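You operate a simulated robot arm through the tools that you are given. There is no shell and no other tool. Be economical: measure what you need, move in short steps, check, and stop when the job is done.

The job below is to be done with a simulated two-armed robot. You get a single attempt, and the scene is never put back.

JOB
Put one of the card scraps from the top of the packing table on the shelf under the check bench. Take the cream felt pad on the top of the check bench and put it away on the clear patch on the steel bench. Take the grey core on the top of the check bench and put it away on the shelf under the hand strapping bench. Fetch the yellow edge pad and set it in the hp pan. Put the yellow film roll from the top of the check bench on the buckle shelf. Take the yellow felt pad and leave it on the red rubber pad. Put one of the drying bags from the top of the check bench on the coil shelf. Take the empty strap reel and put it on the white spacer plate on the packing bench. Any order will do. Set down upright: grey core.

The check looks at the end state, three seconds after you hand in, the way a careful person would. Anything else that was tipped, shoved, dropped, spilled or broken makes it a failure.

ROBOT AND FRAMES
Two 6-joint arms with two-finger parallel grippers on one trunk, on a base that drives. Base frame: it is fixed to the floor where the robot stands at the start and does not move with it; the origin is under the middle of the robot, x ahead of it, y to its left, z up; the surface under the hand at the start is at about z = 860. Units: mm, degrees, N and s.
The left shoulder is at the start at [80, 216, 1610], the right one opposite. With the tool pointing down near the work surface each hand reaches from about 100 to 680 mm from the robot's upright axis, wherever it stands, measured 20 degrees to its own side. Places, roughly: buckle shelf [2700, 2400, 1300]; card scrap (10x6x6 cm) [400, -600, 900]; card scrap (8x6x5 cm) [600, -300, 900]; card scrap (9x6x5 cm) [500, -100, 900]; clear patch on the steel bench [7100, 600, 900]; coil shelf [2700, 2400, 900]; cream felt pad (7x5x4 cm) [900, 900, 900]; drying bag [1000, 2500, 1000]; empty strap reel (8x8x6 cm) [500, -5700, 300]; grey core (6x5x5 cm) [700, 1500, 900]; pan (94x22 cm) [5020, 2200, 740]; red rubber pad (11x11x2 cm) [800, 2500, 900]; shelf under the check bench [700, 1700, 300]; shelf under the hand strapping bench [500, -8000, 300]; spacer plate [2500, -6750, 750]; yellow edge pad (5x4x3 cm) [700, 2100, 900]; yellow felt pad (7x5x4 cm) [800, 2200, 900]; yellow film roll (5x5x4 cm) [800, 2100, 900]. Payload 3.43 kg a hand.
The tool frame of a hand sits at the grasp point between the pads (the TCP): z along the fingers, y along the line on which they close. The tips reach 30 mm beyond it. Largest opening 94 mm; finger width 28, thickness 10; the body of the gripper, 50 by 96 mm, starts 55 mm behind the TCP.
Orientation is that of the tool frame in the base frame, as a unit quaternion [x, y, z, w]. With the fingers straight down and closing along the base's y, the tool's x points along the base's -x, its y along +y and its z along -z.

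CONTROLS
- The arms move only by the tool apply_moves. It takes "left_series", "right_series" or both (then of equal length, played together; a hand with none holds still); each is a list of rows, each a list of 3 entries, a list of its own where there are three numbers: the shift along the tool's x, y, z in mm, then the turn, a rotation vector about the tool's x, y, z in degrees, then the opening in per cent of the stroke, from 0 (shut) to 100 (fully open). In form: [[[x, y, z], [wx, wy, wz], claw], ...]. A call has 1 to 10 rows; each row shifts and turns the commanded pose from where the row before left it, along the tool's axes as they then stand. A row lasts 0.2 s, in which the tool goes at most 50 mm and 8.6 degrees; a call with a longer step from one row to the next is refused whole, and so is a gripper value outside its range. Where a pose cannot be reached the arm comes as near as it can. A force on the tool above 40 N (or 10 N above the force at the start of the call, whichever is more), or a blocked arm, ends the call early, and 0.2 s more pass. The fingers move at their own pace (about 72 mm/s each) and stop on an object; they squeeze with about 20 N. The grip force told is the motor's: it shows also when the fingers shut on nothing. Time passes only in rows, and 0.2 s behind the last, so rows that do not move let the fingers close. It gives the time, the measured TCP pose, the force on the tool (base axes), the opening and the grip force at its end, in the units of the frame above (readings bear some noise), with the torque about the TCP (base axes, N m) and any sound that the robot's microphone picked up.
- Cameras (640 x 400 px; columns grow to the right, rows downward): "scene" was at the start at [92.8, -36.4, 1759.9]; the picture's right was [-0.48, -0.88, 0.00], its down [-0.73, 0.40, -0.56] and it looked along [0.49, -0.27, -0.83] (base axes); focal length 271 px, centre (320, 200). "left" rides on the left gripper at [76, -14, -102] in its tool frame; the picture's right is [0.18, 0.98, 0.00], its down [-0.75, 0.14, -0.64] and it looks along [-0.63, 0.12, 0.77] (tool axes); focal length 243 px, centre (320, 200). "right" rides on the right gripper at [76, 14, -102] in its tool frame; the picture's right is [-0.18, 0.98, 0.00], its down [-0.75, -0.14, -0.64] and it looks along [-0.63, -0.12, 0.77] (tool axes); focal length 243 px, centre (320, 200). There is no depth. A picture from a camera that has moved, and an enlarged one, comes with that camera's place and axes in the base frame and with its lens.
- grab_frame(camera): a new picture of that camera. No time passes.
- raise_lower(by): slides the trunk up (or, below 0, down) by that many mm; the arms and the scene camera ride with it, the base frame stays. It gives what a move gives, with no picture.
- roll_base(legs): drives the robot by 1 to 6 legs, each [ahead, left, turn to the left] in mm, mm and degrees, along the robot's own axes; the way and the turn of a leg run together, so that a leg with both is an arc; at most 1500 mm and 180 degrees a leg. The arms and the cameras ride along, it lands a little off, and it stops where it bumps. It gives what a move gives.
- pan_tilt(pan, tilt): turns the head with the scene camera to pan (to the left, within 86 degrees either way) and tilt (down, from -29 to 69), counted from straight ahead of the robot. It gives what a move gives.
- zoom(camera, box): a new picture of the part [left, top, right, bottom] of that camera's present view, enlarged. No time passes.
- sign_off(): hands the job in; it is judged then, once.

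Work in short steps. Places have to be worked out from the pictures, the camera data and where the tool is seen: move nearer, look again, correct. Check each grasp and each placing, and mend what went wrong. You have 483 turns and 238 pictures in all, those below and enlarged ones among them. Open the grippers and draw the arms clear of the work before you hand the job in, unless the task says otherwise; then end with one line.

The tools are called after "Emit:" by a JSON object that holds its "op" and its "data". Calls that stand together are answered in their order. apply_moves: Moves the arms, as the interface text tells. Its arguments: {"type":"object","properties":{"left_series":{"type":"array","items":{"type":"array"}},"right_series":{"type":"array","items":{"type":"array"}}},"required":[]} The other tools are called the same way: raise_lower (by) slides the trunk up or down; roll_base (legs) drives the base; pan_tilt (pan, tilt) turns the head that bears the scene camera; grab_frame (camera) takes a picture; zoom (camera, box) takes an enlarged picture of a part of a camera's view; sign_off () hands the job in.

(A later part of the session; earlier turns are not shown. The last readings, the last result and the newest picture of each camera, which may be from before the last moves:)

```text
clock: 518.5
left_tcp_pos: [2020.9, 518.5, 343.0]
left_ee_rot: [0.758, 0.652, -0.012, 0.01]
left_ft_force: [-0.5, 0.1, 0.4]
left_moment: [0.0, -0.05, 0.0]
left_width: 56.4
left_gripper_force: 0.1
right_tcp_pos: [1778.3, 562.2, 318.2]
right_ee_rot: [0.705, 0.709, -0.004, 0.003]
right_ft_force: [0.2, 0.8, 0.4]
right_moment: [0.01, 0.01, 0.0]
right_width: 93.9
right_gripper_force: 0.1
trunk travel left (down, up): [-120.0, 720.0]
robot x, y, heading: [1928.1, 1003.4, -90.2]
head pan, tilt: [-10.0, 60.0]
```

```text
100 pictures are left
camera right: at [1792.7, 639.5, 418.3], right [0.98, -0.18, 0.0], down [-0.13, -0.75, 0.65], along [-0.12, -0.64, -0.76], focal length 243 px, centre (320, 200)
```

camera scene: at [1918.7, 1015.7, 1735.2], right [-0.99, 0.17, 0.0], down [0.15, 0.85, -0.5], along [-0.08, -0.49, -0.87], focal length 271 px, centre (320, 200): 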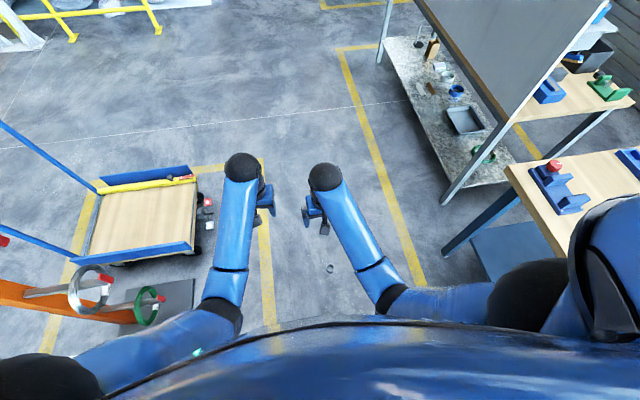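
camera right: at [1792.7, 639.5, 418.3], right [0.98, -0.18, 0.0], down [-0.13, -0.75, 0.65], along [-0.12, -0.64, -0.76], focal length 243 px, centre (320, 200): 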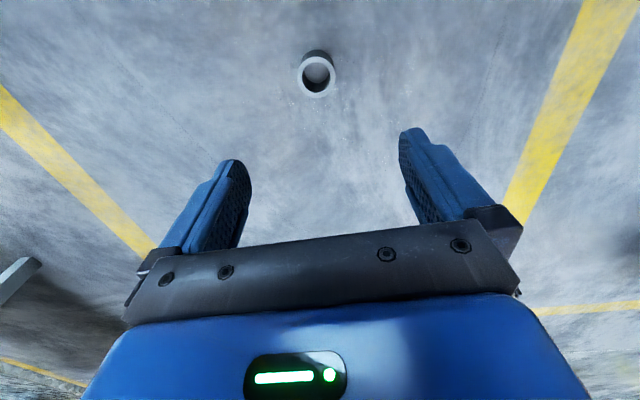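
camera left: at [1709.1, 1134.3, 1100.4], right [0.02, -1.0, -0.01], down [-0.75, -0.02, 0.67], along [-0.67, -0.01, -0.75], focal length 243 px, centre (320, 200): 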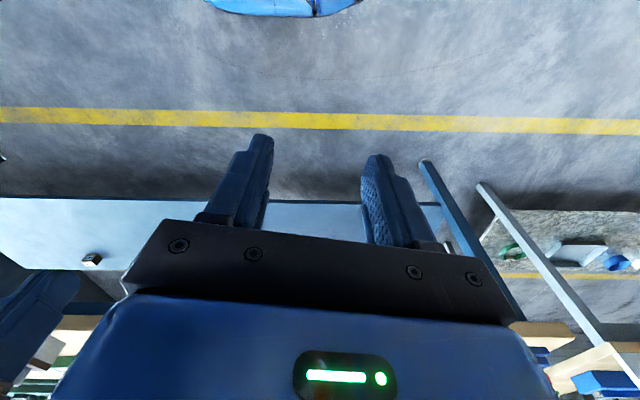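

Core stands upright at about (1770,556). Lower the trunk fully, correct, and look again.

Emit:
{"op": "raise_lower", "data": {"by": -120}}

Emit:
{"op": "apply_moves", "data": {"right_series": [[[-6, -8, 20], [0, 0, 0], 100], [[0, 0, 30], [0, 0, 0], 100], [[0, 0, 20], [0, 0, 0], 100]]}}

Emit:
{"op": "grab_frame", "data": {"camera": "right"}}

```text
clock: 520.0
left_tcp_pos: [2020.8, 518.9, 235.3]
left_ee_rot: [0.758, 0.652, -0.018, 0.012]
left_ft_force: [-0.5, -0.1, -0.4]
left_moment: [-0.02, 0.01, 0.02]
left_width: 56.7
left_gripper_force: 0.1
right_tcp_pos: [1778.5, 562.1, 212.0]
right_ee_rot: [0.705, 0.709, -0.01, 0.004]
right_ft_force: [0.1, 0.2, -0.5]
right_moment: [-0.01, 0.01, -0.01]
right_width: 94.0
right_gripper_force: 0.0
trunk travel left (down, up): [0.0, 840.0]
robot x, y, heading: [1928.6, 1004.4, -90.4]
head pan, tilt: [-10.0, 60.0]
```

```text
clock: 521.0
left_tcp_pos: [2020.3, 519.9, 233.2]
left_ee_rot: [0.758, 0.652, -0.02, 0.011]
left_ft_force: [0.9, 0.0, 0.3]
left_moment: [-0.06, 0.03, 0.01]
left_width: 56.7
left_gripper_force: 0.1
right_tcp_pos: [1777.5, 530.6, 162.9]
right_ee_rot: [0.703, 0.71, -0.032, 0.03]
right_ft_force: [-0.8, -0.3, 0.4]
right_moment: [0.0, 0.01, 0.01]
right_width: 93.8
right_gripper_force: 0.1
trunk travel left (down, up): [0.0, 840.0]
robot x, y, heading: [1925.8, 1005.1, -90.2]
head pan, tilt: [-10.0, 60.0]
stopped in row 3 (right hand): the arm was blocked; the commanded pose is now the measured one
```

```text
99 pictures are left
camera right: at [1790.4, 614.4, 256.9], right [0.98, -0.17, 0.01], down [-0.13, -0.7, 0.7], along [-0.11, -0.7, -0.71], focal length 243 px, centre (320, 200)
```

right: 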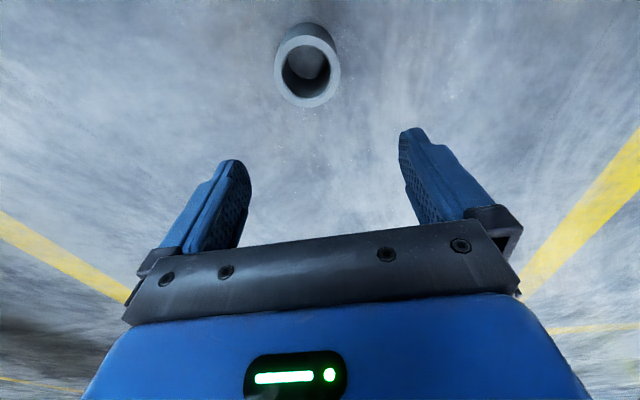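

The forearm meets the base; a tilted grasp from farther back is better. Raise the trunk 120 mm, back off 160 mm and tilt the right hand 45° forward.

Emit:
{"op": "raise_lower", "data": {"by": 120}}

Emit:
{"op": "roll_base", "data": {"legs": [[-160, 0, 0]]}}

Emit:
{"op": "apply_moves", "data": {"right_series": [[[0, 0, 0], [0, -7.5, 0], 100], [[0, 0, 0], [0, -7.5, 0], 100], [[0, 0, 0], [0, -7.5, 0], 100], [[0, 0, 0], [0, -7.5, 0], 100], [[0, 0, 0], [0, -7.5, 0], 100], [[0, 0, 0], [0, -4, 0], 100]]}}

Emit:
{"op": "grab_frame", "data": {"camera": "right"}}

```text
clock: 522.5
left_tcp_pos: [2021.0, 518.5, 343.3]
left_ee_rot: [0.758, 0.652, -0.012, 0.01]
left_ft_force: [1.0, 0.0, -0.4]
left_moment: [0.03, -0.01, 0.02]
left_width: 56.4
left_gripper_force: 0.1
right_tcp_pos: [1776.0, 530.7, 267.5]
right_ee_rot: [0.704, 0.709, -0.022, 0.026]
right_ft_force: [-0.3, 0.0, -0.4]
right_moment: [0.03, 0.02, -0.05]
right_width: 94.2
right_gripper_force: 0.0
trunk travel left (down, up): [-120.0, 720.0]
robot x, y, heading: [1924.9, 1004.8, -90.5]
head pan, tilt: [-10.0, 60.0]
```

```text
clock: 523.9
left_tcp_pos: [2020.2, 678.4, 342.9]
left_ee_rot: [0.759, 0.651, -0.013, 0.011]
left_ft_force: [0.2, 0.5, 0.4]
left_moment: [-0.03, -0.02, 0.0]
left_width: 56.2
left_gripper_force: 0.1
right_tcp_pos: [1775.7, 692.1, 268.7]
right_ee_rot: [0.704, 0.709, -0.023, 0.028]
right_ft_force: [0.0, -0.1, 0.4]
right_moment: [-0.01, -0.02, 0.0]
right_width: 93.7
right_gripper_force: 0.1
trunk travel left (down, up): [-120.0, 720.0]
robot x, y, heading: [1928.2, 1167.8, -90.2]
head pan, tilt: [-10.0, 60.0]
```

```text
clock: 525.3
left_tcp_pos: [2019.5, 678.9, 343.1]
left_ee_rot: [0.759, 0.651, -0.013, 0.01]
left_ft_force: [-0.1, 0.3, 0.6]
left_moment: [0.0, 0.01, 0.02]
left_width: 56.5
left_gripper_force: 0.1
right_tcp_pos: [1775.9, 691.2, 268.5]
right_ee_rot: [0.651, 0.652, -0.272, 0.277]
right_ft_force: [0.2, 1.0, 1.1]
right_moment: [0.03, 0.02, -0.03]
right_width: 93.9
right_gripper_force: 0.0
trunk travel left (down, up): [-120.0, 720.0]
robot x, y, heading: [1929.0, 1169.7, -90.5]
head pan, tilt: [-10.0, 60.0]
```

```text
98 pictures are left
camera right: at [1789.0, 816.9, 284.8], right [0.98, -0.12, 0.14], down [-0.15, -0.07, 0.99], along [-0.11, -0.99, -0.09], focal length 243 px, centre (320, 200)
```

right: 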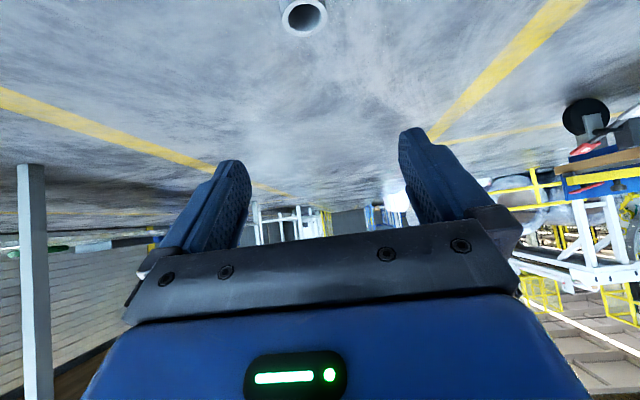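

Lower the trunk 100 mm and advance 110 mm along the tool axis toward the core.

Emit:
{"op": "raise_lower", "data": {"by": -100}}

Emit:
{"op": "apply_moves", "data": {"right_series": [[[0, 0, 25], [0, 0, 0], 100], [[0, 0, 25], [0, 0, 0], 100], [[0, 0, 25], [0, 0, 0], 100], [[0, 0, 25], [0, 0, 0], 100]]}}

Emit:
{"op": "grab_frame", "data": {"camera": "right"}}

```text
clock: 526.6
left_tcp_pos: [2021.0, 679.2, 253.6]
left_ee_rot: [0.759, 0.651, -0.018, 0.01]
left_ft_force: [-0.2, 0.4, 0.8]
left_moment: [0.02, -0.02, 0.02]
left_width: 56.6
left_gripper_force: 0.1
right_tcp_pos: [1776.7, 689.0, 190.6]
right_ee_rot: [0.647, 0.649, -0.28, 0.284]
right_ft_force: [0.5, 0.0, -0.7]
right_moment: [-0.01, 0.01, 0.02]
right_width: 94.1
right_gripper_force: 0.1
trunk travel left (down, up): [-20.0, 820.0]
robot x, y, heading: [1932.3, 1163.2, -90.4]
head pan, tilt: [-10.0, 60.0]
```

```text
clock: 527.6
left_tcp_pos: [2024.8, 679.9, 264.9]
left_ee_rot: [0.759, 0.651, -0.027, 0.008]
left_ft_force: [-0.1, 0.1, 0.3]
left_moment: [0.04, -0.04, -0.03]
left_width: 56.5
left_gripper_force: 0.0
right_tcp_pos: [1775.2, 670.5, 176.3]
right_ee_rot: [0.633, 0.644, -0.301, 0.307]
right_ft_force: [0.4, -0.2, -0.6]
right_moment: [-0.02, -0.01, -0.01]
right_width: 94.2
right_gripper_force: 0.1
trunk travel left (down, up): [-20.0, 820.0]
robot x, y, heading: [1932.1, 1165.4, -90.6]
head pan, tilt: [-10.0, 60.0]
stopped in row 4 (right hand): the arm was blocked; the commanded pose is now the measured one
```

```text
97 pictures are left
camera right: at [1787.2, 797.9, 180.8], right [0.98, -0.1, 0.14], down [-0.14, 0.02, 0.99], along [-0.1, -0.99, 0.01], focal length 243 px, centre (320, 200)
```

right: 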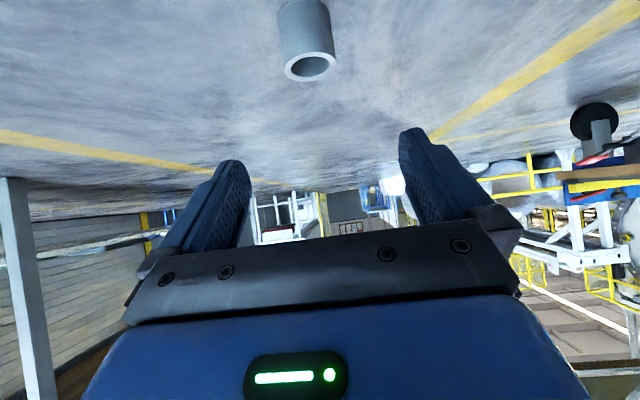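

The elbow touches the base when bent. Better with the arm nearly straight: raise the trunk 100, extend forward over the core, then lower the trunk.

Emit:
{"op": "raise_lower", "data": {"by": 100}}

Emit:
{"op": "apply_moves", "data": {"right_series": [[[-20, 0, 20], [0, 4, 0], 100], [[-20, 0, 20], [0, 4, 0], 100], [[-20, 0, 20], [0, 0, 0], 100], [[-20, 0, 20], [0, 0, 0], 100]]}}

Emit:
{"op": "grab_frame", "data": {"camera": "right"}}

Emit:
{"op": "grab_frame", "data": {"camera": "scene"}}

```text
clock: 528.9
left_tcp_pos: [2020.1, 678.7, 342.9]
left_ee_rot: [0.759, 0.651, -0.012, 0.01]
left_ft_force: [0.1, 1.1, 0.5]
left_moment: [-0.04, -0.02, 0.01]
left_width: 56.4
left_gripper_force: 0.0
right_tcp_pos: [1773.1, 670.5, 236.8]
right_ee_rot: [0.643, 0.646, -0.281, 0.3]
right_ft_force: [-0.3, 0.6, -0.1]
right_moment: [0.0, 0.0, -0.01]
right_width: 93.9
right_gripper_force: 0.0
trunk travel left (down, up): [-120.0, 720.0]
robot x, y, heading: [1928.7, 1168.6, -90.3]
head pan, tilt: [-10.0, 60.0]
```

```text
clock: 529.9
left_tcp_pos: [2020.5, 679.2, 343.0]
left_ee_rot: [0.759, 0.651, -0.012, 0.01]
left_ft_force: [-0.2, 0.2, 0.4]
left_moment: [-0.04, 0.01, 0.02]
left_width: 56.1
left_gripper_force: 0.0
right_tcp_pos: [1774.5, 558.7, 235.0]
right_ee_rot: [0.662, 0.664, -0.237, 0.254]
right_ft_force: [-0.5, -0.5, 0.1]
right_moment: [-0.02, 0.01, -0.01]
right_width: 94.1
right_gripper_force: 0.2
trunk travel left (down, up): [-120.0, 720.0]
robot x, y, heading: [1929.2, 1169.7, -90.3]
head pan, tilt: [-10.0, 60.0]
```

```text
96 pictures are left
camera right: at [1786.3, 682.5, 262.1], right [0.98, -0.13, 0.14], down [-0.16, -0.16, 0.97], along [-0.1, -0.98, -0.17], focal length 243 px, centre (320, 200)
```

right: 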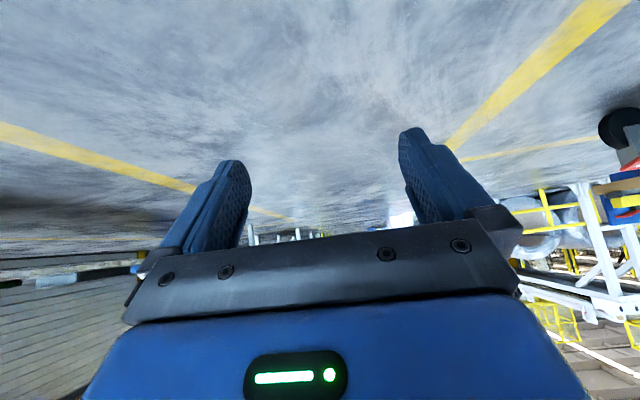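

```text
95 pictures are left
camera scene: at [1918.4, 1067.0, 1035.1], right [-0.98, 0.18, 0.0], down [0.15, 0.85, -0.5], along [-0.09, -0.49, -0.87], focal length 271 px, centre (320, 200)
```

scene: 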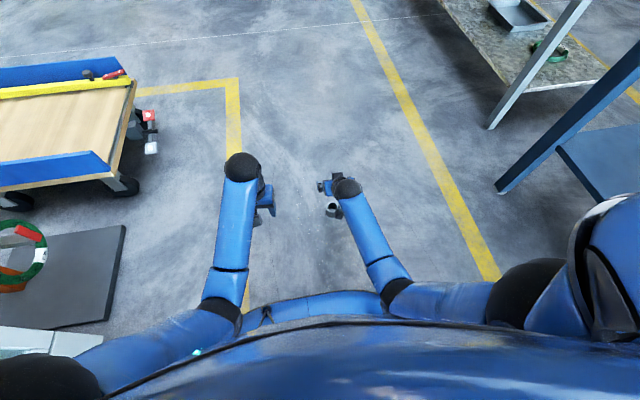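

The core is right below the fingers' path. Lower the trunk by 110 mm now.

Emit:
{"op": "raise_lower", "data": {"by": -110}}

Emit:
{"op": "grab_frame", "data": {"camera": "right"}}

```text
clock: 531.3
left_tcp_pos: [2021.5, 681.9, 253.9]
left_ee_rot: [0.758, 0.651, -0.025, 0.016]
left_ft_force: [-0.8, -0.3, 0.7]
left_moment: [-0.01, 0.02, 0.02]
left_width: 56.4
left_gripper_force: 0.0
right_tcp_pos: [1772.0, 548.8, 166.0]
right_ee_rot: [0.656, 0.656, -0.258, 0.269]
right_ft_force: [0.6, -0.7, 0.2]
right_moment: [0.03, -0.01, 0.01]
right_width: 94.2
right_gripper_force: 0.1
trunk travel left (down, up): [-10.0, 830.0]
robot x, y, heading: [1929.6, 1163.9, -90.3]
head pan, tilt: [-10.0, 60.0]
```

```text
94 pictures are left
camera right: at [1784.1, 675.2, 186.3], right [0.98, -0.13, 0.14], down [-0.16, -0.1, 0.98], along [-0.11, -0.99, -0.12], focal length 243 px, centre (320, 200)
```

right: 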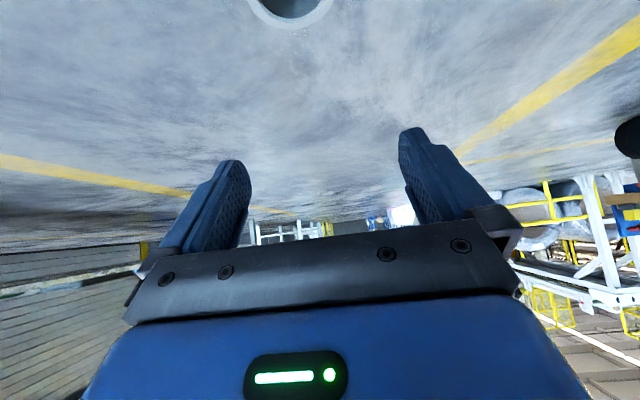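

Both elbows meet the base deck when the trunk is this low. I'll reach sideways instead, with the elbow outside the base. Raise the trunk, set the right tool vertical, then place the robot at (1484,1145) facing +x.

Emit:
{"op": "raise_lower", "data": {"by": 400}}

Emit:
{"op": "apply_moves", "data": {"right_series": [[[0, 0, -20], [0, 6.5, 0], 100], [[0, 0, -20], [0, 6.5, 0], 100], [[0, 0, -20], [0, 6.5, 0], 100], [[0, 0, 0], [0, 6.5, 0], 100], [[0, 0, 0], [0, 6.5, 0], 100], [[0, 0, 0], [0, 6.5, 0], 100]]}}

Emit:
{"op": "roll_base", "data": {"legs": [[0, -446, 0.3], [0, 0, 90]]}}

```text
clock: 535.1
left_tcp_pos: [2019.1, 679.2, 633.0]
left_ee_rot: [0.759, 0.651, -0.012, 0.01]
left_ft_force: [0.7, -1.0, 0.1]
left_moment: [-0.01, -0.03, 0.0]
left_width: 56.5
left_gripper_force: 0.0
right_tcp_pos: [1774.5, 557.9, 525.3]
right_ee_rot: [0.661, 0.665, -0.237, 0.255]
right_ft_force: [0.4, 0.5, -0.5]
right_moment: [-0.01, 0.02, -0.01]
right_width: 94.0
right_gripper_force: 0.0
trunk travel left (down, up): [-410.0, 430.0]
robot x, y, heading: [1930.2, 1165.7, -90.3]
head pan, tilt: [-10.0, 60.0]
```

```text
clock: 536.5
left_tcp_pos: [2020.7, 678.6, 633.1]
left_ee_rot: [0.759, 0.651, -0.012, 0.009]
left_ft_force: [0.0, 0.2, 0.2]
left_moment: [0.01, -0.02, 0.04]
left_width: 56.4
left_gripper_force: 0.0
right_tcp_pos: [1772.6, 592.2, 575.2]
right_ee_rot: [0.702, 0.712, -0.001, 0.017]
right_ft_force: [-0.2, -0.3, 0.6]
right_moment: [0.02, 0.0, 0.03]
right_width: 94.0
right_gripper_force: 0.0
trunk travel left (down, up): [-410.0, 430.0]
robot x, y, heading: [1927.0, 1166.9, -90.2]
head pan, tilt: [-10.0, 60.0]
```

```text
clock: 543.0
left_tcp_pos: [1976.2, 1252.2, 633.1]
left_ee_rot: [0.082, 0.996, -0.001, 0.016]
left_ft_force: [0.0, 0.1, -0.7]
left_moment: [0.03, 0.01, -0.01]
left_width: 56.2
left_gripper_force: 0.1
right_tcp_pos: [2058.7, 1005.4, 574.3]
right_ee_rot: [-0.001, 1.0, 0.01, 0.014]
right_ft_force: [-0.4, -0.1, 0.1]
right_moment: [-0.02, 0.0, 0.01]
right_width: 94.1
right_gripper_force: 0.1
trunk travel left (down, up): [-410.0, 430.0]
robot x, y, heading: [1486.8, 1167.8, -0.9]
head pan, tilt: [-10.0, 60.0]
```

Swing the right hand out to the right over the core's place.

Emit:
{"op": "apply_moves", "data": {"right_series": [[[27, -41, 0], [0, 0, 0], 100], [[27, -41, 0], [0, 0, 0], 100], [[27, -41, 0], [0, 0, 0], 100], [[27, -41, 0], [0, 0, 0], 100], [[27, -41, 0], [0, 0, 0], 100], [[27, -41, 0], [0, 0, 0], 100], [[27, -41, 0], [0, 0, 0], 100], [[27, -41, 0], [0, 0, 0], 100], [[27, -41, 0], [0, 0, 0], 100], [[27, -41, 0], [0, 0, 0], 100]]}}

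Emit:
{"op": "grab_frame", "data": {"camera": "right"}}

```text
clock: 545.2
left_tcp_pos: [1975.1, 1251.9, 632.8]
left_ee_rot: [0.082, 0.997, -0.001, 0.016]
left_ft_force: [0.3, 0.4, -0.2]
left_moment: [-0.02, -0.02, -0.02]
left_width: 56.5
left_gripper_force: 0.0
right_tcp_pos: [1787.5, 592.0, 556.2]
right_ee_rot: [-0.001, 1.0, 0.012, 0.015]
right_ft_force: [0.5, 0.0, 0.8]
right_moment: [0.01, 0.05, 0.04]
right_width: 94.0
right_gripper_force: 0.1
trunk travel left (down, up): [-410.0, 430.0]
robot x, y, heading: [1485.9, 1168.7, -1.0]
head pan, tilt: [-10.0, 60.0]
```

```text
93 pictures are left
camera right: at [1708.2, 604.3, 655.9], right [0.18, 0.98, 0.03], down [0.73, -0.15, 0.66], along [0.65, -0.1, -0.75], focal length 243 px, centre (320, 200)
```

right: 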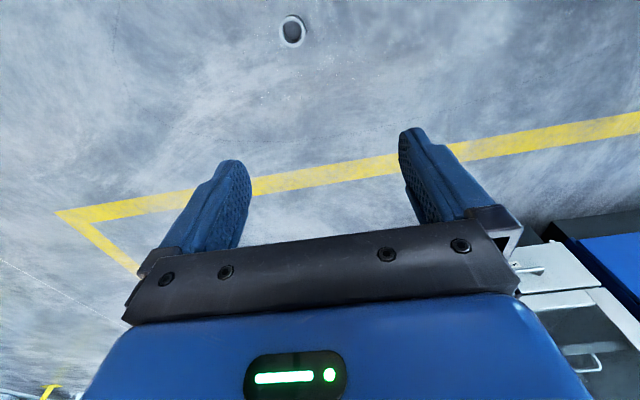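

Core seen at (1770,551). Raise/extend the left hand so its elbow stays off the deck, then lower the trunk 330 mm.

Emit:
{"op": "apply_moves", "data": {"left_series": [[[-30, 0, -20], [0, 0, 0], 60], [[-30, 0, -20], [0, 0, 0], 60], [[-30, 0, -20], [0, 0, 0], 60], [[-30, 0, -20], [0, 0, 0], 60], [[-25, 0, -20], [0, 0, 0], 60]], "right_series": [[[9, -20, 0], [0, 0, 0], 100], [[9, -20, 0], [0, 0, 0], 100], [[0, 0, 0], [0, 0, 0], 100], [[0, 0, 0], [0, 0, 0], 100], [[0, 0, 0], [0, 0, 0], 100]]}}

Emit:
{"op": "raise_lower", "data": {"by": -330}}

Emit:
{"op": "grab_frame", "data": {"camera": "right"}}

```text
clock: 546.4
left_tcp_pos: [2119.3, 1227.2, 732.4]
left_ee_rot: [0.083, 0.996, -0.001, 0.016]
left_ft_force: [0.6, 0.2, -0.5]
left_moment: [0.0, 0.01, 0.01]
left_width: 56.3
left_gripper_force: 0.1
left hand out of reach, approached as far as the arm can: row 2
right_tcp_pos: [1771.6, 554.2, 555.9]
right_ee_rot: [-0.001, 1.0, 0.01, 0.015]
right_ft_force: [0.1, -0.1, 0.4]
right_moment: [-0.02, 0.0, -0.01]
right_width: 93.9
right_gripper_force: 0.0
trunk travel left (down, up): [-410.0, 430.0]
robot x, y, heading: [1487.2, 1168.7, -0.7]
head pan, tilt: [-10.0, 60.0]
```

```text
clock: 549.7
left_tcp_pos: [2120.0, 1227.2, 401.5]
left_ee_rot: [0.082, 0.997, -0.001, 0.016]
left_ft_force: [-0.2, -0.5, -0.1]
left_moment: [-0.01, 0.0, -0.01]
left_width: 56.5
left_gripper_force: 0.1
right_tcp_pos: [1772.5, 554.2, 225.7]
right_ee_rot: [-0.001, 1.0, 0.01, 0.015]
right_ft_force: [-1.1, 0.2, 0.4]
right_moment: [-0.03, -0.01, 0.01]
right_width: 93.9
right_gripper_force: 0.1
trunk travel left (down, up): [-80.0, 760.0]
robot x, y, heading: [1487.6, 1168.3, -1.1]
head pan, tilt: [-10.0, 60.0]
```

```text
92 pictures are left
camera right: at [1692.3, 565.5, 324.9], right [0.18, 0.98, 0.03], down [0.73, -0.15, 0.66], along [0.65, -0.1, -0.75], focal length 243 px, centre (320, 200)
```

right: 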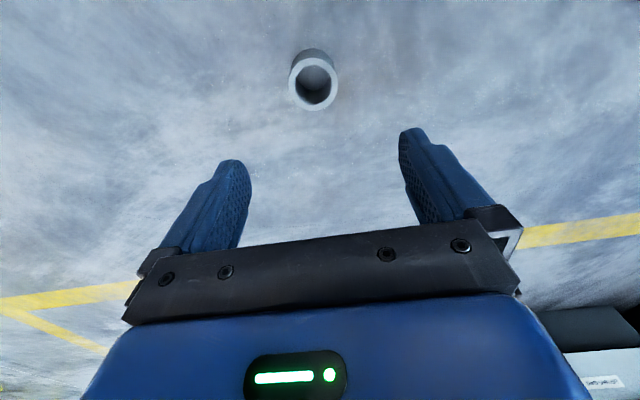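

No contact now. Shift 8 mm and lower the arm 110 mm.

Emit:
{"op": "apply_moves", "data": {"right_series": [[[8, -2, 25], [0, 0, 0], 100], [[0, 0, 30], [0, 0, 0], 100], [[0, 0, 30], [0, 0, 0], 100], [[0, 0, 25], [0, 0, 0], 100]]}}

Emit:
{"op": "grab_frame", "data": {"camera": "right"}}

```text
clock: 550.7
left_tcp_pos: [2118.9, 1227.0, 402.5]
left_ee_rot: [0.082, 0.997, -0.001, 0.015]
left_ft_force: [-0.8, -0.9, 0.3]
left_moment: [0.02, -0.01, -0.01]
left_width: 56.5
left_gripper_force: 0.2
right_tcp_pos: [1766.8, 551.8, 114.6]
right_ee_rot: [-0.001, 1.0, 0.01, 0.014]
right_ft_force: [0.0, 1.0, 0.2]
right_moment: [0.0, -0.04, 0.0]
right_width: 94.0
right_gripper_force: 0.0
trunk travel left (down, up): [-80.0, 760.0]
robot x, y, heading: [1489.8, 1167.4, -1.1]
head pan, tilt: [-10.0, 60.0]
```

```text
91 pictures are left
camera right: at [1686.7, 563.8, 214.0], right [0.18, 0.98, 0.03], down [0.73, -0.15, 0.66], along [0.65, -0.1, -0.75], focal length 243 px, centre (320, 200)
```

right: 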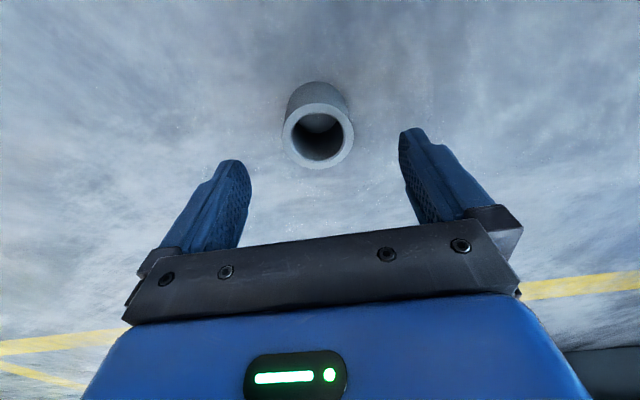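

Well centred. Lower 75 mm, and close.

Emit:
{"op": "apply_moves", "data": {"right_series": [[[3, 0, 25], [0, 0, 0], 100], [[0, 0, 25], [0, 0, 0], 100], [[0, 0, 22], [0, 0, 0], 100], [[0, 0, 0], [0, 0, 0], 0], [[0, 0, 0], [0, 0, 0], 0], [[0, 0, 0], [0, 0, 0], 0]]}}

Emit:
{"op": "grab_frame", "data": {"camera": "right"}}

```text
clock: 552.1
left_tcp_pos: [2118.6, 1226.6, 401.7]
left_ee_rot: [0.083, 0.996, -0.001, 0.016]
left_ft_force: [0.3, 0.4, -0.2]
left_moment: [0.02, -0.02, 0.03]
left_width: 56.6
left_gripper_force: 0.1
right_tcp_pos: [1766.1, 556.7, 43.5]
right_ee_rot: [-0.001, 1.0, 0.01, 0.015]
right_ft_force: [0.2, -0.5, 0.0]
right_moment: [0.03, 0.0, 0.04]
right_width: 50.6
right_gripper_force: 20.7
trunk travel left (down, up): [-80.0, 760.0]
robot x, y, heading: [1489.5, 1165.1, -1.2]
head pan, tilt: [-10.0, 60.0]
```

```text
90 pictures are left
camera right: at [1686.9, 567.7, 143.1], right [0.18, 0.98, 0.03], down [0.73, -0.15, 0.66], along [0.65, -0.1, -0.75], focal length 243 px, centre (320, 200)
```

right: 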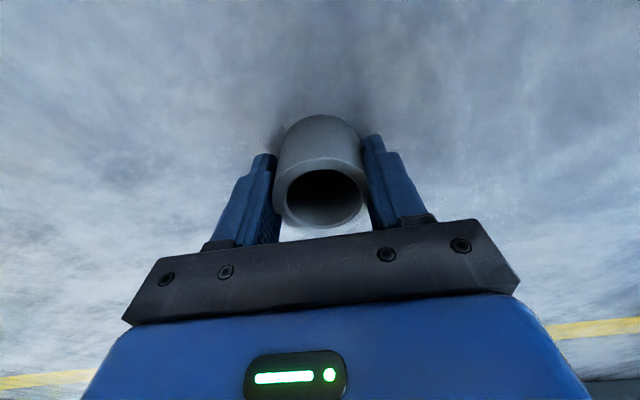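

Gripped at 51 mm. Lift slowly and check.

Emit:
{"op": "apply_moves", "data": {"right_series": [[[0, 0, -6], [0, 0, 0], 0], [[0, 0, -8], [0, 0, 0], 0], [[0, 0, -10], [0, 0, 0], 0], [[0, 0, -10], [0, 0, 0], 0]]}}

Emit:
{"op": "raise_lower", "data": {"by": 300}}

Emit:
{"op": "grab_frame", "data": {"camera": "right"}}

```text
clock: 553.1
left_tcp_pos: [2118.4, 1226.3, 402.0]
left_ee_rot: [0.082, 0.997, -0.001, 0.016]
left_ft_force: [-0.6, 1.6, -0.1]
left_moment: [-0.02, 0.01, 0.03]
left_width: 56.5
left_gripper_force: 0.0
right_tcp_pos: [1765.1, 555.0, 76.6]
right_ee_rot: [0.0, 1.0, 0.01, 0.015]
right_ft_force: [-0.6, 0.2, -0.9]
right_moment: [0.01, -0.02, 0.01]
right_width: 50.4
right_gripper_force: 19.3
trunk travel left (down, up): [-80.0, 760.0]
robot x, y, heading: [1487.3, 1168.0, -1.1]
head pan, tilt: [-10.0, 60.0]
```

```text
clock: 556.1
left_tcp_pos: [2119.5, 1227.2, 702.6]
left_ee_rot: [0.082, 0.996, -0.001, 0.016]
left_ft_force: [-0.1, -0.1, 0.6]
left_moment: [0.0, 0.01, 0.02]
left_width: 56.5
left_gripper_force: 0.0
right_tcp_pos: [1764.4, 555.1, 377.8]
right_ee_rot: [-0.001, 1.0, 0.01, 0.016]
right_ft_force: [-0.2, -0.4, 0.1]
right_moment: [0.02, -0.02, 0.01]
right_width: 50.7
right_gripper_force: 20.4
trunk travel left (down, up): [-380.0, 460.0]
robot x, y, heading: [1490.0, 1165.6, -1.2]
head pan, tilt: [-10.0, 60.0]
```

```text
89 pictures are left
camera right: at [1686.3, 566.2, 476.2], right [0.18, 0.98, 0.03], down [0.73, -0.15, 0.66], along [0.65, -0.1, -0.75], focal length 243 px, centre (320, 200)
```

right: 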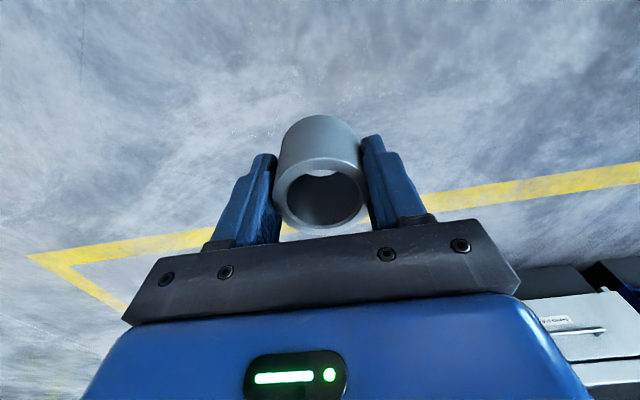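

Core is firmly held. Raise the trunk 340 mm and bring the hand slowly in front.

Emit:
{"op": "raise_lower", "data": {"by": 340}}

Emit:
{"op": "apply_moves", "data": {"right_series": [[[-8, 20, -12], [0, 0, 0], 0], [[-8, 20, -12], [0, 0, 0], 0], [[-8, 20, -12], [0, 0, 0], 0], [[-8, 20, -12], [0, 0, 0], 0], [[-8, 20, -12], [0, 0, 0], 0], [[-8, 20, -12], [0, 0, 0], 0], [[-8, 20, -12], [0, 0, 0], 0], [[-8, 20, -12], [0, 0, 0], 0], [[-8, 20, -12], [0, 0, 0], 0], [[-8, 20, -12], [0, 0, 0], 0]]}}

Emit:
{"op": "apply_moves", "data": {"right_series": [[[-8, 20, -12], [0, 0, 0], 0], [[-8, 20, -12], [0, 0, 0], 0], [[-8, 20, -12], [0, 0, 0], 0], [[-8, 20, -12], [0, 0, 0], 0], [[-8, 20, -12], [0, 0, 0], 0], [[-8, 20, -8], [0, 0, 0], 0], [[-8, 20, -8], [0, 0, 0], 0], [[-8, 20, -8], [0, 0, 0], 0], [[-8, 20, -8], [0, 0, 0], 0], [[-8, 20, -8], [0, 0, 0], 0]]}}

Emit:
{"op": "grab_frame", "data": {"camera": "right"}}

```text
clock: 559.4
left_tcp_pos: [2118.8, 1225.7, 1041.9]
left_ee_rot: [0.082, 0.996, -0.001, 0.015]
left_ft_force: [0.3, -0.2, 0.0]
left_moment: [-0.03, -0.03, 0.03]
left_width: 56.6
left_gripper_force: 0.1
right_tcp_pos: [1767.2, 553.6, 717.4]
right_ee_rot: [-0.002, 1.0, 0.011, 0.014]
right_ft_force: [0.7, 0.3, 0.1]
right_moment: [-0.01, -0.01, 0.05]
right_width: 50.8
right_gripper_force: 19.9
trunk travel left (down, up): [-720.0, 120.0]
robot x, y, heading: [1489.4, 1169.8, -1.0]
head pan, tilt: [-10.0, 60.0]
```

```text
clock: 561.6
left_tcp_pos: [2118.8, 1227.5, 1041.8]
left_ee_rot: [0.082, 0.997, -0.002, 0.015]
left_ft_force: [0.4, -0.1, 0.1]
left_moment: [0.01, -0.02, 0.03]
left_width: 56.3
left_gripper_force: 0.1
right_tcp_pos: [1841.6, 751.9, 843.4]
right_ee_rot: [-0.001, 1.0, 0.01, 0.015]
right_ft_force: [-0.1, 0.2, -0.7]
right_moment: [-0.01, 0.02, -0.01]
right_width: 50.5
right_gripper_force: 19.8
trunk travel left (down, up): [-720.0, 120.0]
robot x, y, heading: [1484.9, 1165.8, -1.3]
head pan, tilt: [-10.0, 60.0]
```

```text
clock: 563.8
left_tcp_pos: [2120.4, 1227.1, 1042.2]
left_ee_rot: [0.082, 0.997, -0.003, 0.015]
left_ft_force: [0.4, 0.6, 0.1]
left_moment: [-0.02, 0.0, 0.0]
left_width: 56.6
left_gripper_force: 0.1
right_tcp_pos: [1921.2, 951.1, 933.4]
right_ee_rot: [0.0, 1.0, 0.01, 0.015]
right_ft_force: [1.0, -0.8, -1.4]
right_moment: [0.01, 0.02, 0.02]
right_width: 50.4
right_gripper_force: 20.0
right hand out of reach, approached as far as the arm can: row 9, 10
trunk travel left (down, up): [-720.0, 120.0]
robot x, y, heading: [1486.7, 1169.9, -1.1]
head pan, tilt: [-10.0, 60.0]
```

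```text
88 pictures are left
camera right: at [1841.0, 962.8, 1032.8], right [0.18, 0.98, 0.03], down [0.73, -0.15, 0.66], along [0.66, -0.1, -0.75], focal length 243 px, centre (320, 200)
```

right: 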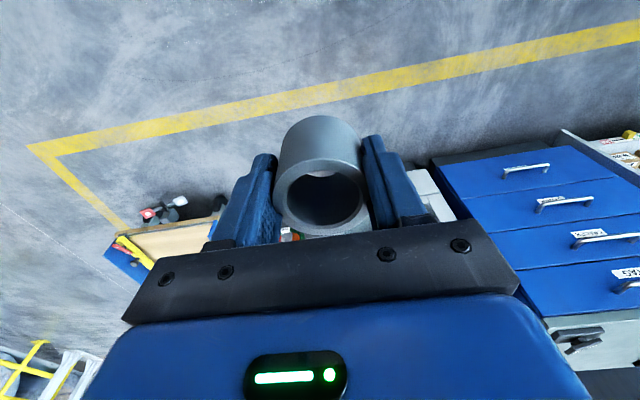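

Now strafe to the gap at y≈-2200 (x≈1700).

Emit:
{"op": "roll_base", "data": {"legs": [[210, 0, 1.1], [0, -1480, 0], [0, -1480, 0], [0, -400, 0]]}}

Emit:
{"op": "pan_tilt", "data": {"pan": 0, "tilt": 45}}

```text
clock: 581.7
left_tcp_pos: [2267.9, -2199.1, 1042.0]
left_ee_rot: [0.083, 0.996, -0.003, 0.015]
left_ft_force: [0.7, 0.8, -0.5]
left_moment: [-0.02, 0.01, -0.03]
left_width: 56.3
left_gripper_force: 0.1
right_tcp_pos: [2067.3, -2473.6, 933.8]
right_ee_rot: [0.001, 1.0, 0.009, 0.015]
right_ft_force: [0.6, 0.2, -0.5]
right_moment: [-0.01, 0.0, 0.0]
right_width: 50.3
right_gripper_force: 20.2
trunk travel left (down, up): [-720.0, 120.0]
robot x, y, heading: [1635.8, -2255.7, -1.3]
head pan, tilt: [-10.0, 60.0]
```

```text
clock: 582.5
left_tcp_pos: [2268.3, -2200.5, 1042.5]
left_ee_rot: [0.082, 0.996, 0.0, 0.016]
left_ft_force: [0.4, 0.4, -0.6]
left_moment: [-0.01, 0.0, 0.04]
left_width: 56.5
left_gripper_force: 0.0
right_tcp_pos: [2068.8, -2477.0, 933.4]
right_ee_rot: [0.002, 1.0, 0.011, 0.015]
right_ft_force: [-0.4, 0.7, -0.3]
right_moment: [0.01, 0.03, -0.01]
right_width: 50.2
right_gripper_force: 20.7
trunk travel left (down, up): [-720.0, 120.0]
robot x, y, heading: [1634.9, -2256.9, -1.3]
head pan, tilt: [0.0, 45.0]
```

Reverse through the gap into the corridor.

Emit:
{"op": "roll_base", "data": {"legs": [[-1450, 40, 1.3], [-700, 0, 0]]}}

Emit:
{"op": "pan_tilt", "data": {"pan": -60, "tilt": 20}}

Emit:
{"op": "grab_frame", "data": {"camera": "scene"}}

```text
clock: 593.1
left_tcp_pos: [123.6, -2151.2, 1041.5]
left_ee_rot: [0.067, 0.998, -0.001, 0.015]
left_ft_force: [0.3, -0.5, -0.9]
left_moment: [0.0, 0.02, -0.02]
left_width: 56.6
left_gripper_force: 0.1
right_tcp_pos: [-69.4, -2431.3, 933.3]
right_ee_rot: [-0.015, 1.0, 0.011, 0.016]
right_ft_force: [0.9, -0.6, -0.9]
right_moment: [0.0, 0.02, 0.01]
right_width: 50.3
right_gripper_force: 19.8
trunk travel left (down, up): [-720.0, 120.0]
robot x, y, heading: [-510.7, -2223.7, 0.8]
head pan, tilt: [0.0, 45.0]
```

```text
clock: 594.4
left_tcp_pos: [120.6, -2150.5, 1041.7]
left_ee_rot: [0.067, 0.998, -0.001, 0.015]
left_ft_force: [0.4, -0.4, 0.2]
left_moment: [0.02, -0.03, 0.02]
left_width: 56.5
left_gripper_force: 0.0
right_tcp_pos: [-69.4, -2432.2, 934.0]
right_ee_rot: [-0.014, 1.0, 0.012, 0.017]
right_ft_force: [0.8, 1.1, 0.6]
right_moment: [0.0, 0.04, 0.02]
right_width: 50.3
right_gripper_force: 20.2
trunk travel left (down, up): [-720.0, 120.0]
robot x, y, heading: [-505.4, -2226.8, 0.6]
head pan, tilt: [-60.0, 20.0]
```

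```text
87 pictures are left
camera scene: at [-429.9, -2308.7, 1693.3], right [-0.86, -0.51, 0.0], down [-0.18, 0.29, -0.94], along [0.48, -0.81, -0.34], focal length 271 px, centre (320, 200)
```

scene: 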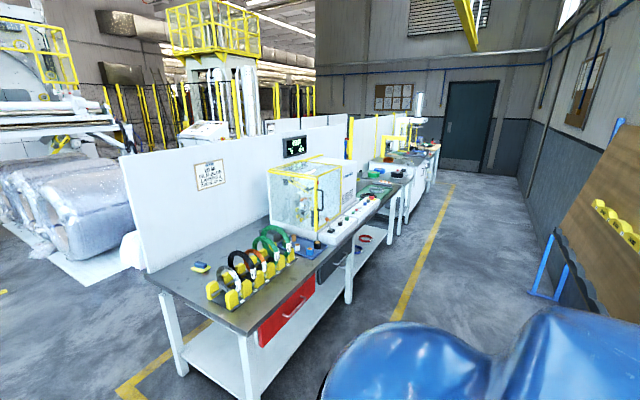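

Drive along the corridor to about y=-5500.

Emit:
{"op": "roll_base", "data": {"legs": [[-90, -1400, -0.6], [0, -1480, 0], [0, -350, 0]]}}

Emit:
{"op": "pan_tilt", "data": {"pan": -10, "tilt": 35}}

Emit:
{"op": "grab_frame", "data": {"camera": "scene"}}

```text
clock: 610.3
left_tcp_pos: [-12.3, -5402.1, 1040.9]
left_ee_rot: [0.08, 0.997, -0.003, 0.015]
left_ft_force: [-0.1, 0.7, 0.7]
left_moment: [-0.01, -0.01, -0.04]
left_width: 56.3
left_gripper_force: 0.1
right_tcp_pos: [-211.2, -5679.1, 934.7]
right_ee_rot: [-0.004, 1.0, 0.01, 0.016]
right_ft_force: [0.7, 0.2, -0.7]
right_moment: [-0.04, 0.03, 0.04]
right_width: 50.2
right_gripper_force: 20.3
trunk travel left (down, up): [-720.0, 120.0]
robot x, y, heading: [-644.5, -5467.0, -0.7]
head pan, tilt: [-60.0, 20.0]
```

```text
clock: 611.4
left_tcp_pos: [-14.4, -5403.4, 1042.4]
left_ee_rot: [0.079, 0.997, -0.002, 0.015]
left_ft_force: [0.0, 0.7, 0.2]
left_moment: [-0.02, 0.0, 0.0]
left_width: 56.4
left_gripper_force: 0.1
right_tcp_pos: [-210.8, -5679.9, 933.4]
right_ee_rot: [-0.004, 1.0, 0.01, 0.017]
right_ft_force: [-0.3, 0.1, -1.2]
right_moment: [0.0, 0.02, -0.02]
right_width: 50.0
right_gripper_force: 19.6
trunk travel left (down, up): [-720.0, 120.0]
robot x, y, heading: [-644.5, -5465.2, -0.8]
head pan, tilt: [-10.0, 35.0]
```

```text
86 pictures are left
camera scene: at [-527.3, -5484.0, 1669.5], right [-0.19, -0.98, 0.0], down [-0.56, 0.11, -0.82], along [0.8, -0.15, -0.57], focal length 271 px, centre (320, 200)
```

scene: 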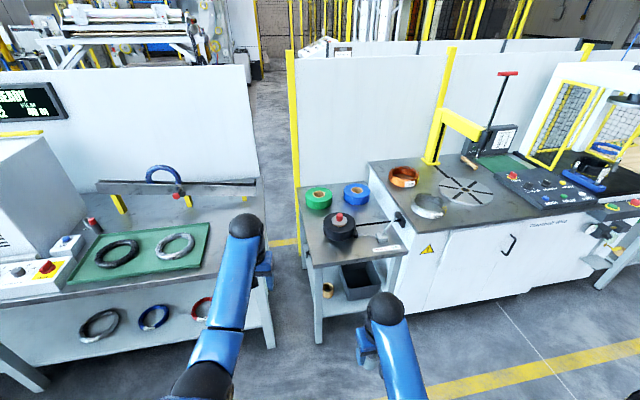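

Zoom on the small table's lower shelf.

Emit:
{"op": "zoom", "data": {"camera": "scene", "box": [290, 180, 450, 350]}}

```text
2.35 times, centred on (370, 265) of scene
camera zoom: at [-527.3, -5484.0, 1669.5], right [-0.19, -0.98, 0.0], down [-0.56, 0.11, -0.82], along [0.8, -0.15, -0.57], focal length 637 px, centre (202, 47)
```

zoom: 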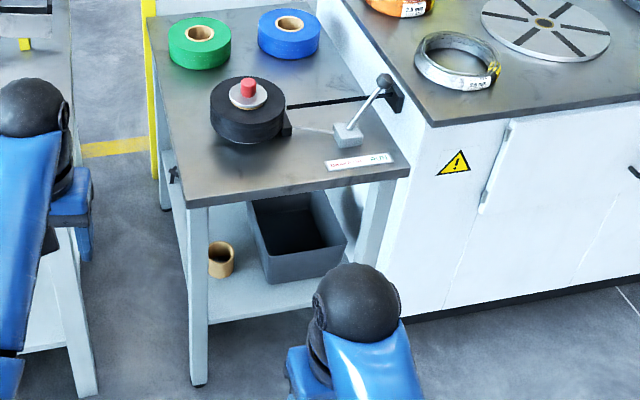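

The brown ring on the low shelf at about (440,-5710) is the empty reel; it's best pinched with the right hand later. First take the core on to the hand strapping bench.

Emit:
{"op": "roll_base", "data": {"legs": [[0, -1450, 0.7], [0, -850, 0]]}}

Emit:
{"op": "grab_frame", "data": {"camera": "scene"}}

```text
clock: 622.8
left_tcp_pos: [-9.9, -7694.9, 1042.4]
left_ee_rot: [0.061, 0.998, -0.001, 0.016]
left_ft_force: [-0.9, -0.2, 0.7]
left_moment: [0.02, 0.04, 0.02]
left_width: 56.6
left_gripper_force: 0.2
right_tcp_pos: [-198.6, -7979.1, 934.4]
right_ee_rot: [-0.021, 1.0, 0.01, 0.015]
right_ft_force: [-0.4, -0.2, -0.6]
right_moment: [0.0, 0.0, -0.03]
right_width: 50.3
right_gripper_force: 20.1
trunk travel left (down, up): [-720.0, 120.0]
robot x, y, heading: [-638.0, -7780.7, 1.2]
head pan, tilt: [-10.0, 35.0]
```

```text
84 pictures are left
camera scene: at [-521.1, -7794.4, 1669.5], right [-0.15, -0.99, 0.0], down [-0.57, 0.09, -0.82], along [0.81, -0.12, -0.57], focal length 271 px, centre (320, 200)
```

scene: 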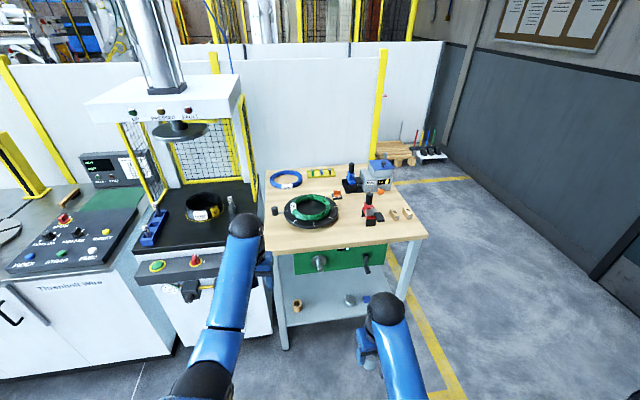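

Zoom on the lower shelf of the hand strapping bench.

Emit:
{"op": "zoom", "data": {"camera": "scene", "box": [250, 220, 450, 350]}}

```text
3.08 times, centred on (350, 285) of scene
camera zoom: at [-521.1, -7794.4, 1669.5], right [-0.15, -0.99, 0.0], down [-0.57, 0.09, -0.82], along [0.81, -0.12, -0.57], focal length 833 px, centre (228, -62)
```

zoom: 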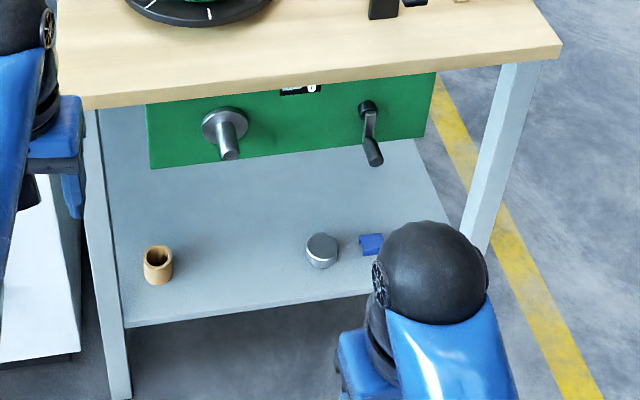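

Target spot on the shelf: about (420,-7947), between a brown core and a tin. Retract the left hand, extend the right hand gently, and lower the trunk.

Emit:
{"op": "apply_moves", "data": {"left_series": [[[38, 0, 8], [0, 0, 0], 60], [[38, 0, 8], [0, 0, 0], 60], [[38, 0, 8], [0, 0, 0], 60], [[38, 0, 8], [0, 0, 0], 60], [[38, 0, 8], [0, 0, 0], 60], [[38, 0, 8], [0, 0, 0], 60], [[38, 0, 8], [0, 0, 0], 60], [[38, 0, 8], [0, 0, 0], 60], [[38, 0, 8], [0, 0, 0], 60], [[0, 0, 0], [0, 0, 0], 60]], "right_series": [[[-14, 0, 0], [0, 0, 0], 0], [[-14, 0, 0], [0, 0, 0], 0], [[-14, 0, 0], [0, 0, 0], 0], [[-14, 0, 0], [0, 0, 0], 0], [[-14, 0, 0], [0, 0, 0], 0], [[-14, 0, 0], [0, 0, 0], 0], [[-14, 0, 0], [0, 0, 0], 0], [[-14, 0, 0], [0, 0, 0], 0], [[-14, 0, 0], [0, 0, 0], 0], [[-14, 0, 0], [0, 0, 0], 0]]}}

Emit:
{"op": "raise_lower", "data": {"by": -400}}

Emit:
{"op": "raise_lower", "data": {"by": -140}}

Emit:
{"op": "pan_tilt", "data": {"pan": -10, "tilt": 25}}

Emit:
{"op": "grab_frame", "data": {"camera": "scene"}}

Emit:
{"op": "grab_frame", "data": {"camera": "right"}}

```text
clock: 625.0
left_tcp_pos: [-319.7, -7662.4, 908.3]
left_ee_rot: [0.061, 0.998, -0.002, 0.015]
left_ft_force: [0.3, 0.5, 0.4]
left_moment: [-0.01, 0.0, 0.0]
left_width: 56.6
left_gripper_force: 0.1
left hand out of reach, approached as far as the arm can: row 1, 2, 3, 4, 5
right_tcp_pos: [-57.8, -7975.5, 938.7]
right_ee_rot: [-0.022, 1.0, 0.012, 0.015]
right_ft_force: [0.8, 0.1, -0.8]
right_moment: [-0.02, 0.03, -0.01]
right_width: 50.2
right_gripper_force: 19.9
trunk travel left (down, up): [-720.0, 120.0]
robot x, y, heading: [-639.8, -7781.6, 1.1]
head pan, tilt: [-10.0, 35.0]
```

```text
clock: 628.9
left_tcp_pos: [-320.9, -7661.4, 508.3]
left_ee_rot: [0.061, 0.998, -0.001, 0.015]
left_ft_force: [1.5, -0.6, 0.4]
left_moment: [0.01, -0.01, 0.0]
left_width: 56.3
left_gripper_force: 0.1
right_tcp_pos: [-58.3, -7974.2, 538.6]
right_ee_rot: [-0.021, 1.0, 0.011, 0.016]
right_ft_force: [0.7, -0.3, 0.2]
right_moment: [0.0, -0.01, -0.01]
right_width: 50.0
right_gripper_force: 19.9
trunk travel left (down, up): [-320.0, 520.0]
robot x, y, heading: [-639.9, -7778.6, 1.2]
head pan, tilt: [-10.0, 35.0]
```

```text
clock: 630.5
left_tcp_pos: [-320.0, -7661.2, 368.4]
left_ee_rot: [0.061, 0.998, -0.001, 0.016]
left_ft_force: [-0.1, 1.0, 1.0]
left_moment: [0.02, 0.0, -0.01]
left_width: 56.6
left_gripper_force: 0.0
right_tcp_pos: [-58.8, -7975.4, 399.2]
right_ee_rot: [-0.021, 1.0, 0.01, 0.017]
right_ft_force: [0.1, 1.0, -1.1]
right_moment: [-0.02, -0.02, 0.0]
right_width: 50.1
right_gripper_force: 20.5
trunk travel left (down, up): [-180.0, 660.0]
robot x, y, heading: [-640.3, -7781.1, 1.4]
head pan, tilt: [-10.0, 35.0]
```

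```text
clock: 631.2
left_tcp_pos: [-320.4, -7661.4, 366.3]
left_ee_rot: [0.061, 0.998, -0.001, 0.016]
left_ft_force: [-0.3, -0.7, 0.4]
left_moment: [0.02, 0.0, -0.01]
left_width: 56.4
left_gripper_force: 0.1
right_tcp_pos: [-58.6, -7975.6, 398.4]
right_ee_rot: [-0.021, 1.0, 0.011, 0.016]
right_ft_force: [-1.0, 0.5, -0.2]
right_moment: [-0.04, -0.02, -0.01]
right_width: 50.1
right_gripper_force: 20.0
trunk travel left (down, up): [-180.0, 660.0]
robot x, y, heading: [-639.6, -7783.6, 1.5]
head pan, tilt: [-10.0, 25.0]
```

```text
82 pictures are left
camera scene: at [-517.3, -7796.3, 1145.2], right [-0.15, -0.99, 0.0], down [-0.42, 0.06, -0.91], along [0.9, -0.14, -0.42], focal length 271 px, centre (320, 200)
```

scene: 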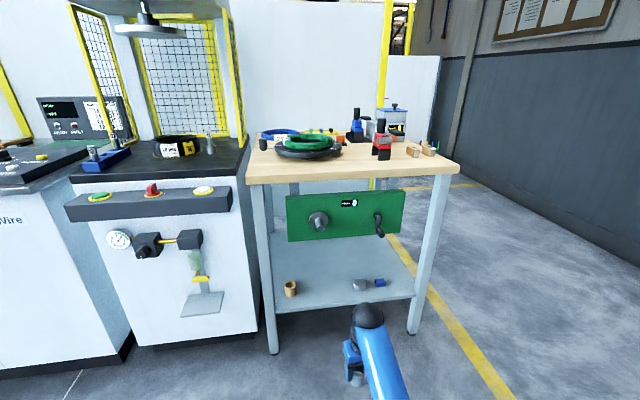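

```text
81 pictures are left
camera right: at [-138.8, -7966.7, 496.9], right [0.14, 0.99, 0.03], down [0.74, -0.12, 0.66], along [0.66, -0.07, -0.75], focal length 243 px, centre (320, 200)
```

right: 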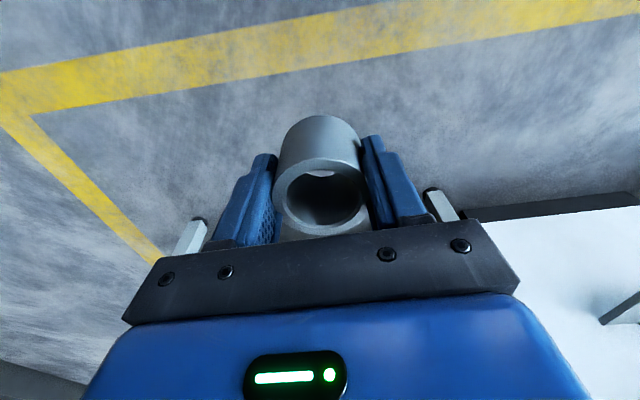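

By triangulation the shelf is at z≈337, front x≈258, and the green box with knob (y≈-7917) hangs at x≥330. I'll set the core down near (315,-8000). Raise 30 mm and drive in.

Emit:
{"op": "raise_lower", "data": {"by": 30}}

Emit:
{"op": "roll_base", "data": {"legs": [[250, -10, -1.4]]}}

Emit:
{"op": "grab_frame", "data": {"camera": "scene"}}

Emit:
{"op": "grab_frame", "data": {"camera": "right"}}

```text
clock: 632.0
left_tcp_pos: [-319.5, -7661.5, 398.5]
left_ee_rot: [0.061, 0.998, -0.001, 0.015]
left_ft_force: [-0.5, 0.3, -0.2]
left_moment: [0.01, 0.02, 0.0]
left_width: 56.2
left_gripper_force: 0.1
right_tcp_pos: [-58.2, -7976.3, 427.8]
right_ee_rot: [-0.022, 1.0, 0.011, 0.015]
right_ft_force: [1.1, 0.4, -0.1]
right_moment: [0.0, -0.01, 0.03]
right_width: 50.0
right_gripper_force: 19.9
trunk travel left (down, up): [-210.0, 630.0]
robot x, y, heading: [-640.9, -7781.7, 1.2]
head pan, tilt: [-10.0, 25.0]
```

```text
clock: 633.8
left_tcp_pos: [-71.0, -7676.0, 396.9]
left_ee_rot: [0.074, 0.997, -0.001, 0.016]
left_ft_force: [0.1, -0.3, -0.5]
left_moment: [0.02, -0.01, 0.02]
left_width: 56.1
left_gripper_force: 0.0
right_tcp_pos: [182.9, -7996.2, 427.8]
right_ee_rot: [-0.009, 1.0, 0.01, 0.016]
right_ft_force: [-0.5, 0.4, -0.7]
right_moment: [0.0, 0.03, -0.02]
right_width: 50.2
right_gripper_force: 20.1
trunk travel left (down, up): [-210.0, 630.0]
robot x, y, heading: [-393.8, -7786.6, -0.1]
head pan, tilt: [-10.0, 25.0]
```

```text
80 pictures are left
camera scene: at [-270.2, -7806.4, 1175.1], right [-0.17, -0.98, 0.0], down [-0.42, 0.07, -0.91], along [0.89, -0.16, -0.42], focal length 271 px, centre (320, 200)
```

scene: 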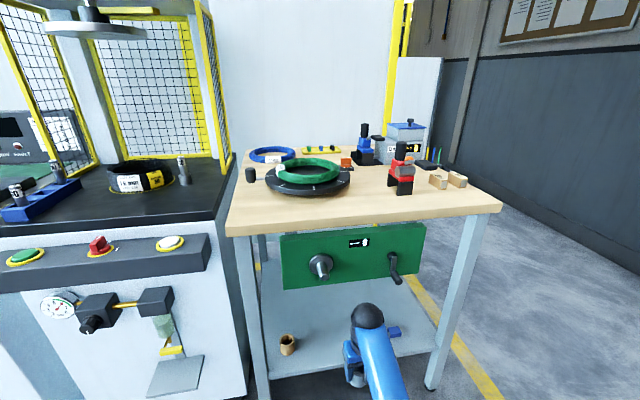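

```text
79 pictures are left
camera right: at [103.4, -7986.2, 526.4], right [0.17, 0.99, 0.03], down [0.74, -0.14, 0.66], along [0.66, -0.09, -0.75], focal length 243 px, centre (320, 200)
```

right: 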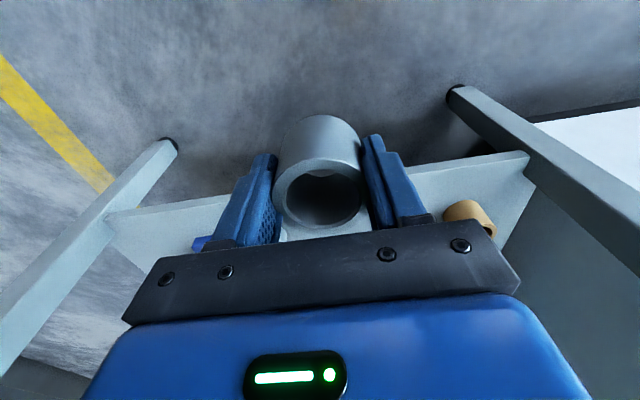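

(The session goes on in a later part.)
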